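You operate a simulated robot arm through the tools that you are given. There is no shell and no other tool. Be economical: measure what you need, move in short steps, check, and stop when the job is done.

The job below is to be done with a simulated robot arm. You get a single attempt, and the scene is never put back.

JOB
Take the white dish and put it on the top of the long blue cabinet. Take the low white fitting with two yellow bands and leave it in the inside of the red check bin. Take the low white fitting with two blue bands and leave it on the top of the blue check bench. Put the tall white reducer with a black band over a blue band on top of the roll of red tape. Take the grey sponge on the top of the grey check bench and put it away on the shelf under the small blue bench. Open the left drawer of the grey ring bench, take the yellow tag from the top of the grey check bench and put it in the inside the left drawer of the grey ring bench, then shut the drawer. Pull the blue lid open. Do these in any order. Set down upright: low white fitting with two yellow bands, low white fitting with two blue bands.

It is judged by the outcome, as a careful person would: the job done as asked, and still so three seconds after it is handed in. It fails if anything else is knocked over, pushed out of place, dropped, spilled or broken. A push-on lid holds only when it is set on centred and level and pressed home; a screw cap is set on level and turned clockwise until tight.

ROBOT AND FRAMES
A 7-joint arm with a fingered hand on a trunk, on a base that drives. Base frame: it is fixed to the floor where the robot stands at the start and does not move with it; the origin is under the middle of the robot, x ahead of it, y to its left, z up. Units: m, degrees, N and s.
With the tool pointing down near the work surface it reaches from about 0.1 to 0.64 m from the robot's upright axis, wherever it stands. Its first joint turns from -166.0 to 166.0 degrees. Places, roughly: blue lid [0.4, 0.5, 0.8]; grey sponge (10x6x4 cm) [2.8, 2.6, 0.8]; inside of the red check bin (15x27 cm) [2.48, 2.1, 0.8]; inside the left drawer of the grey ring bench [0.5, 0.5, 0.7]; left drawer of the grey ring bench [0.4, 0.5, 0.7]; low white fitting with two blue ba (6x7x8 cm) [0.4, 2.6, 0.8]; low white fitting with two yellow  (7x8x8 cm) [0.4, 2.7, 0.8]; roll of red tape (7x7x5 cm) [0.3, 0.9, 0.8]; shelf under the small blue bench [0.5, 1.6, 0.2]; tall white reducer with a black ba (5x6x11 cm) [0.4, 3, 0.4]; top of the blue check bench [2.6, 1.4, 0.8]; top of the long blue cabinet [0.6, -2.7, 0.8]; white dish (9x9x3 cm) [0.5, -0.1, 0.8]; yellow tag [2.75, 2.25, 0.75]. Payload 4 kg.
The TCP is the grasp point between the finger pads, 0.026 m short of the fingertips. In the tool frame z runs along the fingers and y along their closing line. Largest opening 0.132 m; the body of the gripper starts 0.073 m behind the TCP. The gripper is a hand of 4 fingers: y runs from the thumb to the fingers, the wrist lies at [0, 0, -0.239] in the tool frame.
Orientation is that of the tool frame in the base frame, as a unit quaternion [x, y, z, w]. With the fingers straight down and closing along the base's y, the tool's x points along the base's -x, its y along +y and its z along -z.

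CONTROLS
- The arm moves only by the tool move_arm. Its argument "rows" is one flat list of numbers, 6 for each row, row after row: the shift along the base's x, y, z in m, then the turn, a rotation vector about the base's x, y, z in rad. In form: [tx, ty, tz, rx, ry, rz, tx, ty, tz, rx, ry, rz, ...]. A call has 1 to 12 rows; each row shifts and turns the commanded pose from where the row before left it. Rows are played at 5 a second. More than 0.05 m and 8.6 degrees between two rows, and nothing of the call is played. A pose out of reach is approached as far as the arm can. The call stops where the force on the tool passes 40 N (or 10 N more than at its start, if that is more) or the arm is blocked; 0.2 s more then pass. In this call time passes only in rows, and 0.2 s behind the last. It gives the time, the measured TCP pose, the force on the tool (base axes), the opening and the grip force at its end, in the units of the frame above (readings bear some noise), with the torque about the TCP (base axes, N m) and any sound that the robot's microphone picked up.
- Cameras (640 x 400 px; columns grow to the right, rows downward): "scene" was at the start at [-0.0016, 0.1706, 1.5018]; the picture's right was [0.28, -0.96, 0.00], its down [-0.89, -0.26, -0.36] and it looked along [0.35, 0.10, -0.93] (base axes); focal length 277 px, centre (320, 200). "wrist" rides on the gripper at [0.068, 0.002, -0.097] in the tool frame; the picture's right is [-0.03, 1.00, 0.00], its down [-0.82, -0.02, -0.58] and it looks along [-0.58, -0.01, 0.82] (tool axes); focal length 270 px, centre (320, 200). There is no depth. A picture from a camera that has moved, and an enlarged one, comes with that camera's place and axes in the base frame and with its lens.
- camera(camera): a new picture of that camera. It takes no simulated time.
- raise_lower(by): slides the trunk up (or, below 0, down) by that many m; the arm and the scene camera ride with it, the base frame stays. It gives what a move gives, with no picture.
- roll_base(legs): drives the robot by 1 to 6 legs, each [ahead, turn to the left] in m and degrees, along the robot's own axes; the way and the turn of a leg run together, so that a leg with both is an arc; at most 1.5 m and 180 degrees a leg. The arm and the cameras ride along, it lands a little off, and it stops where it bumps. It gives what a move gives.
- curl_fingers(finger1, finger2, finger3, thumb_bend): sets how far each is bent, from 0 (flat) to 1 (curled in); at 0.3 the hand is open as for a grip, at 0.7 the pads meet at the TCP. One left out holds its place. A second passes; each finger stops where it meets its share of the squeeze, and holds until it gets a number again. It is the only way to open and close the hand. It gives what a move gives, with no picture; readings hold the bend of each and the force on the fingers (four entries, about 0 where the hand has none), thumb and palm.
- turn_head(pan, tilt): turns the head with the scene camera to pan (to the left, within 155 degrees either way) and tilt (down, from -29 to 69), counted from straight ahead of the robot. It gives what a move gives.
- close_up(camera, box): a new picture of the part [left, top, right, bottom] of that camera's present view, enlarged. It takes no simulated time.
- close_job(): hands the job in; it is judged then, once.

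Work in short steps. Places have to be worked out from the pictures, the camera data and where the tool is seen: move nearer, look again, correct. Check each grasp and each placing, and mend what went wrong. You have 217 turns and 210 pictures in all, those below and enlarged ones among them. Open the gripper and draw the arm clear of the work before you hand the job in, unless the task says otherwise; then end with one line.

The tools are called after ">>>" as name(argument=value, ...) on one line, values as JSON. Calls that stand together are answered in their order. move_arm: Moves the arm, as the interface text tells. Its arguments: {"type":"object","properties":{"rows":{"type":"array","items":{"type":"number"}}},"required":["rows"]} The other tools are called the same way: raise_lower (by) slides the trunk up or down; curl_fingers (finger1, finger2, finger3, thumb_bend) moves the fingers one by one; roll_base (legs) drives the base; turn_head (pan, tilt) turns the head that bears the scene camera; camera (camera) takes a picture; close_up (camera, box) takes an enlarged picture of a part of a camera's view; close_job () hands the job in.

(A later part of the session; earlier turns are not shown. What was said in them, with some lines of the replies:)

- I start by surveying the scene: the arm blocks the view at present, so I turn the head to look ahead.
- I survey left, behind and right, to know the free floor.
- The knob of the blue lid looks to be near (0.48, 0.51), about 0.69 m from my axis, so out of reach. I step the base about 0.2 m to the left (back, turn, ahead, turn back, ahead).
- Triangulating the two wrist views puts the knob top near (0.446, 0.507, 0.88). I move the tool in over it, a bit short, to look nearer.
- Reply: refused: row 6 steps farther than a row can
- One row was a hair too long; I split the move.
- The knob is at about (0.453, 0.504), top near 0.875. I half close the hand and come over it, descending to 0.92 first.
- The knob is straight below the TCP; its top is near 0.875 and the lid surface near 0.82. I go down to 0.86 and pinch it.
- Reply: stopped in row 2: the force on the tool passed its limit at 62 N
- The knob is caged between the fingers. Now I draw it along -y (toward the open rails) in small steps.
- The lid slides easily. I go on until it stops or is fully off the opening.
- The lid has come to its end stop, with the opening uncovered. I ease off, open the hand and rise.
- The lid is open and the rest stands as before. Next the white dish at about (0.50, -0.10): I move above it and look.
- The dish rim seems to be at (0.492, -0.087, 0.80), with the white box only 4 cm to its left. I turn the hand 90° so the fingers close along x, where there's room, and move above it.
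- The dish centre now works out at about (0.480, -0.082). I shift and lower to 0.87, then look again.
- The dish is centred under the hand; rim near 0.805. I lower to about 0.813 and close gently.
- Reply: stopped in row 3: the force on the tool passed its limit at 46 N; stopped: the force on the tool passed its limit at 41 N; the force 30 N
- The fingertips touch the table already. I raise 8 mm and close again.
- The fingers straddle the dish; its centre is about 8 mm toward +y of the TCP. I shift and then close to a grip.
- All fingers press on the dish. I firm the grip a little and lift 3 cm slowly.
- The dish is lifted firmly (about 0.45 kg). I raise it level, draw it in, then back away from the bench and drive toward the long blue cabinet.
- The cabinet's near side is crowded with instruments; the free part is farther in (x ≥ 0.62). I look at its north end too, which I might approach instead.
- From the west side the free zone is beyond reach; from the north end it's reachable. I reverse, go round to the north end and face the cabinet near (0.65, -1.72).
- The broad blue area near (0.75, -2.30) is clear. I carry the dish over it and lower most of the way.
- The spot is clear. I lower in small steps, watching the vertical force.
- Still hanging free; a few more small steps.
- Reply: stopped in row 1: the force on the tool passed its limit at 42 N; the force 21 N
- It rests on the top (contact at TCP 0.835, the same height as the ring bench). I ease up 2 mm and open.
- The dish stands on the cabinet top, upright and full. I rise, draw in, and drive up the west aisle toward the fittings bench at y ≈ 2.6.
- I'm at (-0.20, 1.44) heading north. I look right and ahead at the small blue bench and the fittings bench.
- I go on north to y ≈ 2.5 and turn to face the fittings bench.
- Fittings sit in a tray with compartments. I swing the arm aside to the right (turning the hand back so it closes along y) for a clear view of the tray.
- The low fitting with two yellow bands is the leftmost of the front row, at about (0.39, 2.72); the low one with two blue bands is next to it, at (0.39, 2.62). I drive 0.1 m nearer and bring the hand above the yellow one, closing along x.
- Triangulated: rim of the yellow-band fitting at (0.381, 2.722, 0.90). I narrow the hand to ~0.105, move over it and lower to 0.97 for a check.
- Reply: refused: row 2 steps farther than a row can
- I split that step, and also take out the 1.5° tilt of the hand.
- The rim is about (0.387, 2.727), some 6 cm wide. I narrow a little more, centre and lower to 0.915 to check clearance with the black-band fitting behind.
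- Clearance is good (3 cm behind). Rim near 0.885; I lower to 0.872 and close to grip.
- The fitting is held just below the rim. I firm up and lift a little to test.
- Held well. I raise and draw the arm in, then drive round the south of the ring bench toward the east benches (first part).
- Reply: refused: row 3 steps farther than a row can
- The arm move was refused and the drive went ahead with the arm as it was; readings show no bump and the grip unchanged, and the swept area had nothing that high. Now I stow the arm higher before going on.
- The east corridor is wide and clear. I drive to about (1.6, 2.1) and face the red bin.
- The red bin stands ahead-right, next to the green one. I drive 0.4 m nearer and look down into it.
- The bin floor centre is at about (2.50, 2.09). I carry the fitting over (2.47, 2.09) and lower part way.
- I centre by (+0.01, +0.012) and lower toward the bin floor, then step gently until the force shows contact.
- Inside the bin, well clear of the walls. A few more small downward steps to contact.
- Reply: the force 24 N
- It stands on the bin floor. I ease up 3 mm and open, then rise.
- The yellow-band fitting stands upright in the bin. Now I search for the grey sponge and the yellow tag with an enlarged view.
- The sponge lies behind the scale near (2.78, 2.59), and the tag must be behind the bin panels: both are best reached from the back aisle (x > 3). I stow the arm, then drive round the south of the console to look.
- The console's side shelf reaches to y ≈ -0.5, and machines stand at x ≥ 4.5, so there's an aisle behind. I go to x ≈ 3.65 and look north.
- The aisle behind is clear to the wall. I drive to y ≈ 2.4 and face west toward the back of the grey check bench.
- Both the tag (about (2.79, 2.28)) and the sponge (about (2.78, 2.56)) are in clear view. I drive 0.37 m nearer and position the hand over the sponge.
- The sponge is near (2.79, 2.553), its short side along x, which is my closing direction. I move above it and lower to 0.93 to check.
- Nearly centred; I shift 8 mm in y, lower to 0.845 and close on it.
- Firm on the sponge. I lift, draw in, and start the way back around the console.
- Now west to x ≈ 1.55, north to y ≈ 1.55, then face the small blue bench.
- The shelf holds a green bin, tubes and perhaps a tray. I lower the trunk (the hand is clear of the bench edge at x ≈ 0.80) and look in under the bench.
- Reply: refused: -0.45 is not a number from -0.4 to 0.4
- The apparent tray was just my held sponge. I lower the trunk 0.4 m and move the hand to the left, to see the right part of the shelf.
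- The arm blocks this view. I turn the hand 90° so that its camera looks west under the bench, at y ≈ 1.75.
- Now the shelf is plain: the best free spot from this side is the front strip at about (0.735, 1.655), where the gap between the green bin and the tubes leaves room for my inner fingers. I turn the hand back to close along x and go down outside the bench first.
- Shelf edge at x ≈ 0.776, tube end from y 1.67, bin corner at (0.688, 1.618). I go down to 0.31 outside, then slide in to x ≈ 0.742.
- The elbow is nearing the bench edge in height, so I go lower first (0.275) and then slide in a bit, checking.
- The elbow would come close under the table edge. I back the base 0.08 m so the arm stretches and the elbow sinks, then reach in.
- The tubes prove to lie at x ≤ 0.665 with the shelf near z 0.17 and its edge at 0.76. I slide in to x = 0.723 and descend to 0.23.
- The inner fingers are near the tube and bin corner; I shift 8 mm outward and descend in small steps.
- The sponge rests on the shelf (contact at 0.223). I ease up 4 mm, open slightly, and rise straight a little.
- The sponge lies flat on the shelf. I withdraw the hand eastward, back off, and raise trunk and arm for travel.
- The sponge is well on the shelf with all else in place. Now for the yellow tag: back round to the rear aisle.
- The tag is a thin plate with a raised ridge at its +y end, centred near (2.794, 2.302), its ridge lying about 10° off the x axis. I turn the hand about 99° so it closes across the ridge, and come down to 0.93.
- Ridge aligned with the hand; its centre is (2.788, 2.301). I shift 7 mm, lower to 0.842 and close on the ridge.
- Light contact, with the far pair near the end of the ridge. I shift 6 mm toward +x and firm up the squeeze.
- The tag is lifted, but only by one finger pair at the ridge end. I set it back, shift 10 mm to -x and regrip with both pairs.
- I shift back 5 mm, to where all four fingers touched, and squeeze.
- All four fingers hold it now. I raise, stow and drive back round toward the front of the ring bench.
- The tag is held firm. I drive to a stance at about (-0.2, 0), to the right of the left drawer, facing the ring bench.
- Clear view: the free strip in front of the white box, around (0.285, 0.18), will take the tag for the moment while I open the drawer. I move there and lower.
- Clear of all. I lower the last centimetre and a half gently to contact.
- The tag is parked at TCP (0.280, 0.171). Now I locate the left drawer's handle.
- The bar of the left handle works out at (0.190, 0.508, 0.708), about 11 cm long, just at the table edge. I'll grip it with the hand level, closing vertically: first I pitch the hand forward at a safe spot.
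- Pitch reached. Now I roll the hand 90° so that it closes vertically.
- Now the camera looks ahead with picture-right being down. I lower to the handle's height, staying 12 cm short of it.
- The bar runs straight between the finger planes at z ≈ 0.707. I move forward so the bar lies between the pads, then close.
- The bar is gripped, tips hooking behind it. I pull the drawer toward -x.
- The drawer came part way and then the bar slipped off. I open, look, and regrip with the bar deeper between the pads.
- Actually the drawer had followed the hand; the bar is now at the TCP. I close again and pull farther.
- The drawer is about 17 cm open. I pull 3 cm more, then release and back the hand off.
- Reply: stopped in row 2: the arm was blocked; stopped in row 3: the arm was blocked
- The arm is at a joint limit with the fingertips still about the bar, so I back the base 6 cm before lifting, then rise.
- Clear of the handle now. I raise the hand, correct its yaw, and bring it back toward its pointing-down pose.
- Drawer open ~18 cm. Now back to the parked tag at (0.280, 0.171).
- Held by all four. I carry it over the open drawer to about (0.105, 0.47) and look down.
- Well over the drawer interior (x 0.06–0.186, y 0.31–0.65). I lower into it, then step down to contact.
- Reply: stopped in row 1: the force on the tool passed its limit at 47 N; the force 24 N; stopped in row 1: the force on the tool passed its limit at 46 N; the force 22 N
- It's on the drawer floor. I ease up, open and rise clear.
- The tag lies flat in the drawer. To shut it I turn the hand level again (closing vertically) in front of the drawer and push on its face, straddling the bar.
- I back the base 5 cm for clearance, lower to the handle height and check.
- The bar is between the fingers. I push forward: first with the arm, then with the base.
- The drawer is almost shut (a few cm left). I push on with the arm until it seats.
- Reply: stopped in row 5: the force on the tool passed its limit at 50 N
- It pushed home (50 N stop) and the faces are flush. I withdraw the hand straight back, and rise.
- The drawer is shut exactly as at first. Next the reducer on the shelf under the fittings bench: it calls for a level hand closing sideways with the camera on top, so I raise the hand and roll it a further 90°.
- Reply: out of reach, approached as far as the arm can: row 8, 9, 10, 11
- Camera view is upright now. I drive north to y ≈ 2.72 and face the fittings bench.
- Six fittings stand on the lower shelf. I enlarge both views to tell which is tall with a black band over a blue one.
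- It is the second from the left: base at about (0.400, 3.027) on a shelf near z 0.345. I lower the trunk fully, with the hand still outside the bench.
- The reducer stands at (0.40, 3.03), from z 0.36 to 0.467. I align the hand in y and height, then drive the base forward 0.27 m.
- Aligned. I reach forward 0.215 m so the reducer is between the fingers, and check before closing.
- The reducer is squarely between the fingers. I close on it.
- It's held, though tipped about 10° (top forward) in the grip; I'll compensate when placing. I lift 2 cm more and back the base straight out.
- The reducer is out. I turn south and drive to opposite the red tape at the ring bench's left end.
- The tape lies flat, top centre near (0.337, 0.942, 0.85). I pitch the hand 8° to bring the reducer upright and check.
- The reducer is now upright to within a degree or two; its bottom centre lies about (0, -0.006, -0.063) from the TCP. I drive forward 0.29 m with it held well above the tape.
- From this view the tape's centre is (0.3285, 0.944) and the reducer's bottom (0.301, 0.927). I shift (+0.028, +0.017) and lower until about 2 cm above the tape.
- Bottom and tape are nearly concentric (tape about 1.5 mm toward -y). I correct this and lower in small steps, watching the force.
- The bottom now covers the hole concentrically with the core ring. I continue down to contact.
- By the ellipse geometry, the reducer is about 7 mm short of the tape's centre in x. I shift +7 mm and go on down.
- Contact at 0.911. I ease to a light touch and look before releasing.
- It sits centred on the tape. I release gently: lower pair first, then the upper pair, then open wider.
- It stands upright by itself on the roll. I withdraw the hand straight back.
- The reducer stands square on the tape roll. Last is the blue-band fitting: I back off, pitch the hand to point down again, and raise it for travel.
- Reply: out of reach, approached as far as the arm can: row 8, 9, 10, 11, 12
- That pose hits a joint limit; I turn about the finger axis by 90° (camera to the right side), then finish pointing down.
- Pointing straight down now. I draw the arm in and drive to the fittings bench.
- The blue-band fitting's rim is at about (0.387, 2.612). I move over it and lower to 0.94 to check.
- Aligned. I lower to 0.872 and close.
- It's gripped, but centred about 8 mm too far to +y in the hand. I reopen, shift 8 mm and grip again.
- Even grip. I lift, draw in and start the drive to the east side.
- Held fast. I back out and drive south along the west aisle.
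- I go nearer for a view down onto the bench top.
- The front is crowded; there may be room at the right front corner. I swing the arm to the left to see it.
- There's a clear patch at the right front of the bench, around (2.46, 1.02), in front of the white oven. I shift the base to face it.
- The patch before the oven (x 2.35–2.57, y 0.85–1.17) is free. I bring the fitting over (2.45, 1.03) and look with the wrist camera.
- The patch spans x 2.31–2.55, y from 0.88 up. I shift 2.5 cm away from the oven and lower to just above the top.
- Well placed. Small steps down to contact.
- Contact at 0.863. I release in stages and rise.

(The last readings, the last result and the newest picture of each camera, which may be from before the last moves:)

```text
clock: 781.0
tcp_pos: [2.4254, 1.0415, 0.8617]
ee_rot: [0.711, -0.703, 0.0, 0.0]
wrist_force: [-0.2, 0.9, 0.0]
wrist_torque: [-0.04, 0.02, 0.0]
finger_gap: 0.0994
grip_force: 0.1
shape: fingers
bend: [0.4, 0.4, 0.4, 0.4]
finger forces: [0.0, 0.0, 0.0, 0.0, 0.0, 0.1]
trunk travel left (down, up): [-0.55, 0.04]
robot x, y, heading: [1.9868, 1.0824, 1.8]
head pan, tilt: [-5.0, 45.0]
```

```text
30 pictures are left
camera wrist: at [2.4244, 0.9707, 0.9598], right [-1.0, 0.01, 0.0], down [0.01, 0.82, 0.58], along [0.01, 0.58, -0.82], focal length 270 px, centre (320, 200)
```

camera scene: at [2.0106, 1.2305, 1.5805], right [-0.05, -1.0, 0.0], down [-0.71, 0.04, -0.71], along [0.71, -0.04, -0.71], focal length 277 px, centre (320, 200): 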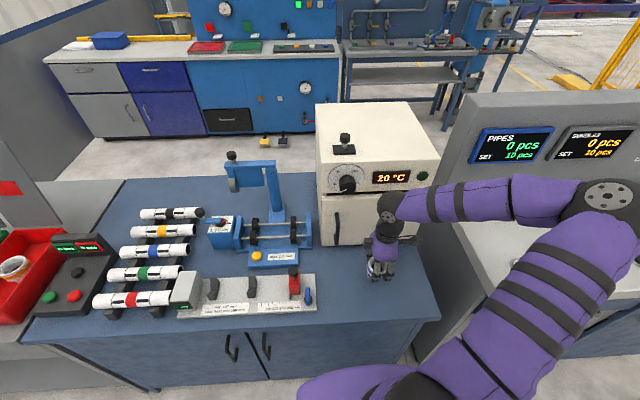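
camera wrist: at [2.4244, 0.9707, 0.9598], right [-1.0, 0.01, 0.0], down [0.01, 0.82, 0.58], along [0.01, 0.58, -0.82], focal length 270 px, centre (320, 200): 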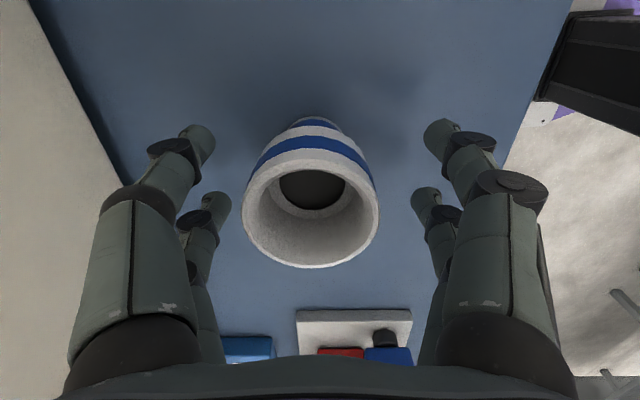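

It stands upright and free. I rise straight up, draw the arm in, and back away.

>>> move_arm(rows=[0, 0, 0.03, 0, 0, 0, 0, 0, 0.04, 0, 0, 0, 0, 0, 0.045, 0, 0, 0, 0, 0, 0.045, 0, 0, 0, 0, 0, 0.045, 0, 0, 0, -0.03, 0, 0, 0, 0, 0, -0.03, 0, 0, 0, 0, 0])

>>> roll_base(legs=[[-0.4, 0]])

>>> camera(camera="scene")

>>> turn_head(pan=40, tilt=30)

>>> camera(camera="scene")

```text
clock: 782.6
tcp_pos: [2.364, 1.0426, 1.0692]
ee_rot: [0.712, -0.703, 0.001, 0.0]
wrist_force: [-0.7, -0.3, 0.4]
wrist_torque: [0.01, -0.02, 0.05]
finger_gap: 0.0995
grip_force: 0.0
shape: fingers
bend: [0.4, 0.4, 0.4, 0.4]
finger forces: [0.1, 0.0, 0.1, 0.1, 0.0, 0.0]
trunk travel left (down, up): [-0.55, 0.04]
robot x, y, heading: [1.9923, 1.0824, 1.9]
head pan, tilt: [-5.0, 45.0]
```

```text
clock: 785.1
tcp_pos: [1.9626, 1.0306, 1.0697]
ee_rot: [0.713, -0.701, 0.001, -0.001]
wrist_force: [-0.2, -0.6, -0.8]
wrist_torque: [0.03, -0.01, 0.01]
finger_gap: 0.0994
grip_force: 0.1
shape: fingers
bend: [0.4, 0.4, 0.4, 0.4]
finger forces: [0.0, 0.0, 0.0, 0.1, 0.0, 0.0]
trunk travel left (down, up): [-0.55, 0.04]
robot x, y, heading: [1.5847, 1.0683, 2.1]
head pan, tilt: [-5.0, 45.0]
```

```text
29 pictures are left
camera scene: at [1.6064, 1.2161, 1.5805], right [-0.05, -1.0, 0.0], down [-0.71, 0.03, -0.71], along [0.71, -0.03, -0.71], focal length 277 px, centre (320, 200)
```

scene: 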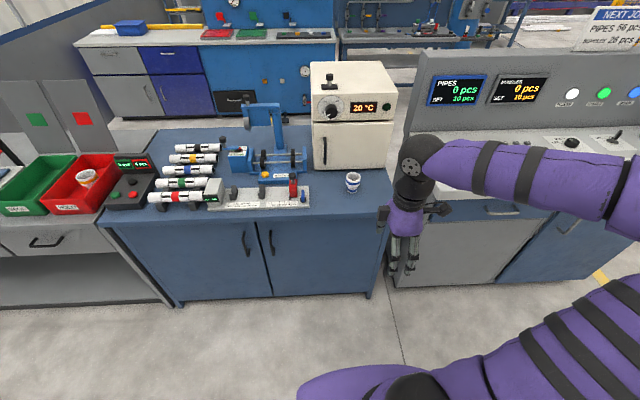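

```text
clock: 786.2
tcp_pos: [1.9615, 1.0301, 1.0691]
ee_rot: [0.714, -0.7, 0.001, -0.001]
wrist_force: [0.3, -0.1, 0.2]
wrist_torque: [0.02, 0.02, 0.0]
finger_gap: 0.0997
grip_force: 0.0
shape: fingers
bend: [0.4, 0.4, 0.4, 0.4]
finger forces: [0.0, 0.0, 0.0, 0.1, 0.0, 0.0]
trunk travel left (down, up): [-0.55, 0.04]
robot x, y, heading: [1.5864, 1.0676, 2.2]
head pan, tilt: [40.0, 30.0]
```

```text
28 pictures are left
camera scene: at [1.5922, 1.2807, 1.6031], right [0.67, -0.74, 0.0], down [-0.37, -0.34, -0.87], along [0.64, 0.58, -0.5], focal length 277 px, centre (320, 200)
```

scene: 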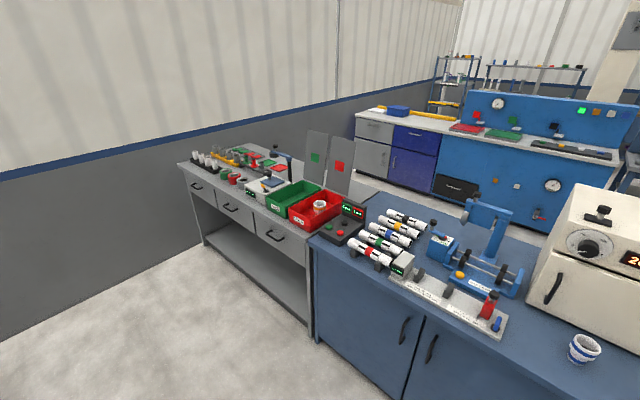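

Both fittings stand upright in place. One last look back west at the reducer, lid and sponge.

>>> turn_head(pan=155, tilt=30)

>>> camera(camera="scene")

>>> turn_head(pan=-155, tilt=30)

>>> camera(camera="scene")

```text
clock: 788.2
tcp_pos: [1.9623, 1.0295, 1.0699]
ee_rot: [0.714, -0.7, 0.0, -0.001]
wrist_force: [0.4, 0.8, -0.3]
wrist_torque: [0.02, 0.0, 0.0]
finger_gap: 0.0998
grip_force: 0.0
shape: fingers
bend: [0.4, 0.4, 0.4, 0.4]
finger forces: [0.0, 0.1, 0.1, 0.0, 0.0, 0.0]
trunk travel left (down, up): [-0.55, 0.04]
robot x, y, heading: [1.5867, 1.065, 2.5]
head pan, tilt: [154.7, 30.0]
```

```text
27 pictures are left
camera scene: at [1.442, 1.2554, 1.6031], right [0.39, 0.92, 0.0], down [0.46, -0.2, -0.87], along [-0.8, 0.34, -0.5], focal length 277 px, centre (320, 200)
```

scene: 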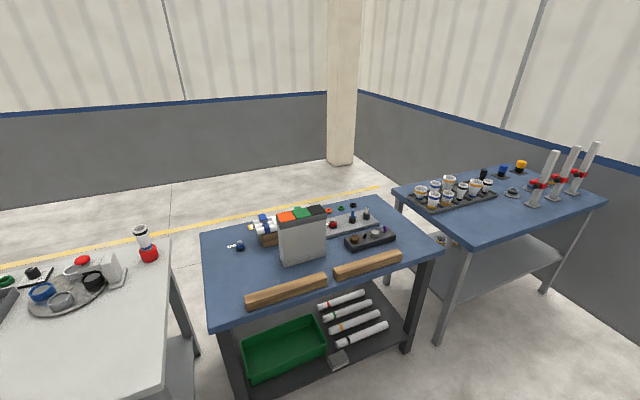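

```text
clock: 792.4
tcp_pos: [1.963, 1.0306, 1.0686]
ee_rot: [0.714, -0.7, 0.0, 0.0]
wrist_force: [0.7, -0.4, -0.1]
wrist_torque: [0.01, -0.01, -0.02]
finger_gap: 0.0996
grip_force: 0.1
shape: fingers
bend: [0.4, 0.4, 0.4, 0.4]
finger forces: [0.1, 0.1, 0.0, 0.0, 0.1, 0.1]
trunk travel left (down, up): [-0.55, 0.04]
robot x, y, heading: [1.5877, 1.0675, 2.3]
head pan, tilt: [-154.7, 30.0]
```

```text
26 pictures are left
camera scene: at [1.4451, 1.1781, 1.6031], right [-0.46, 0.89, 0.0], down [0.44, 0.23, -0.87], along [-0.77, -0.4, -0.5], focal length 277 px, centre (320, 200)
```

scene: 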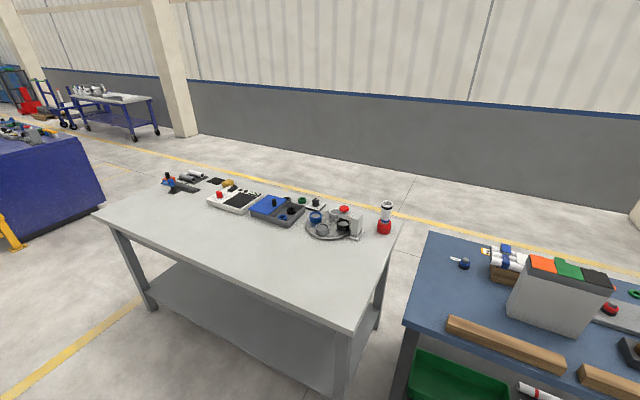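

The reducer stands on the tape, the sponge is on its shelf, and the lid is open. The hand is open and clear, so I hand the job in.

>>> close_job()

```text
The job is handed in.
```

I did all seven jobs and handed the work in, with the hand open and the arm clear. In my last looks everything was in place and nothing else appeared disturbed.
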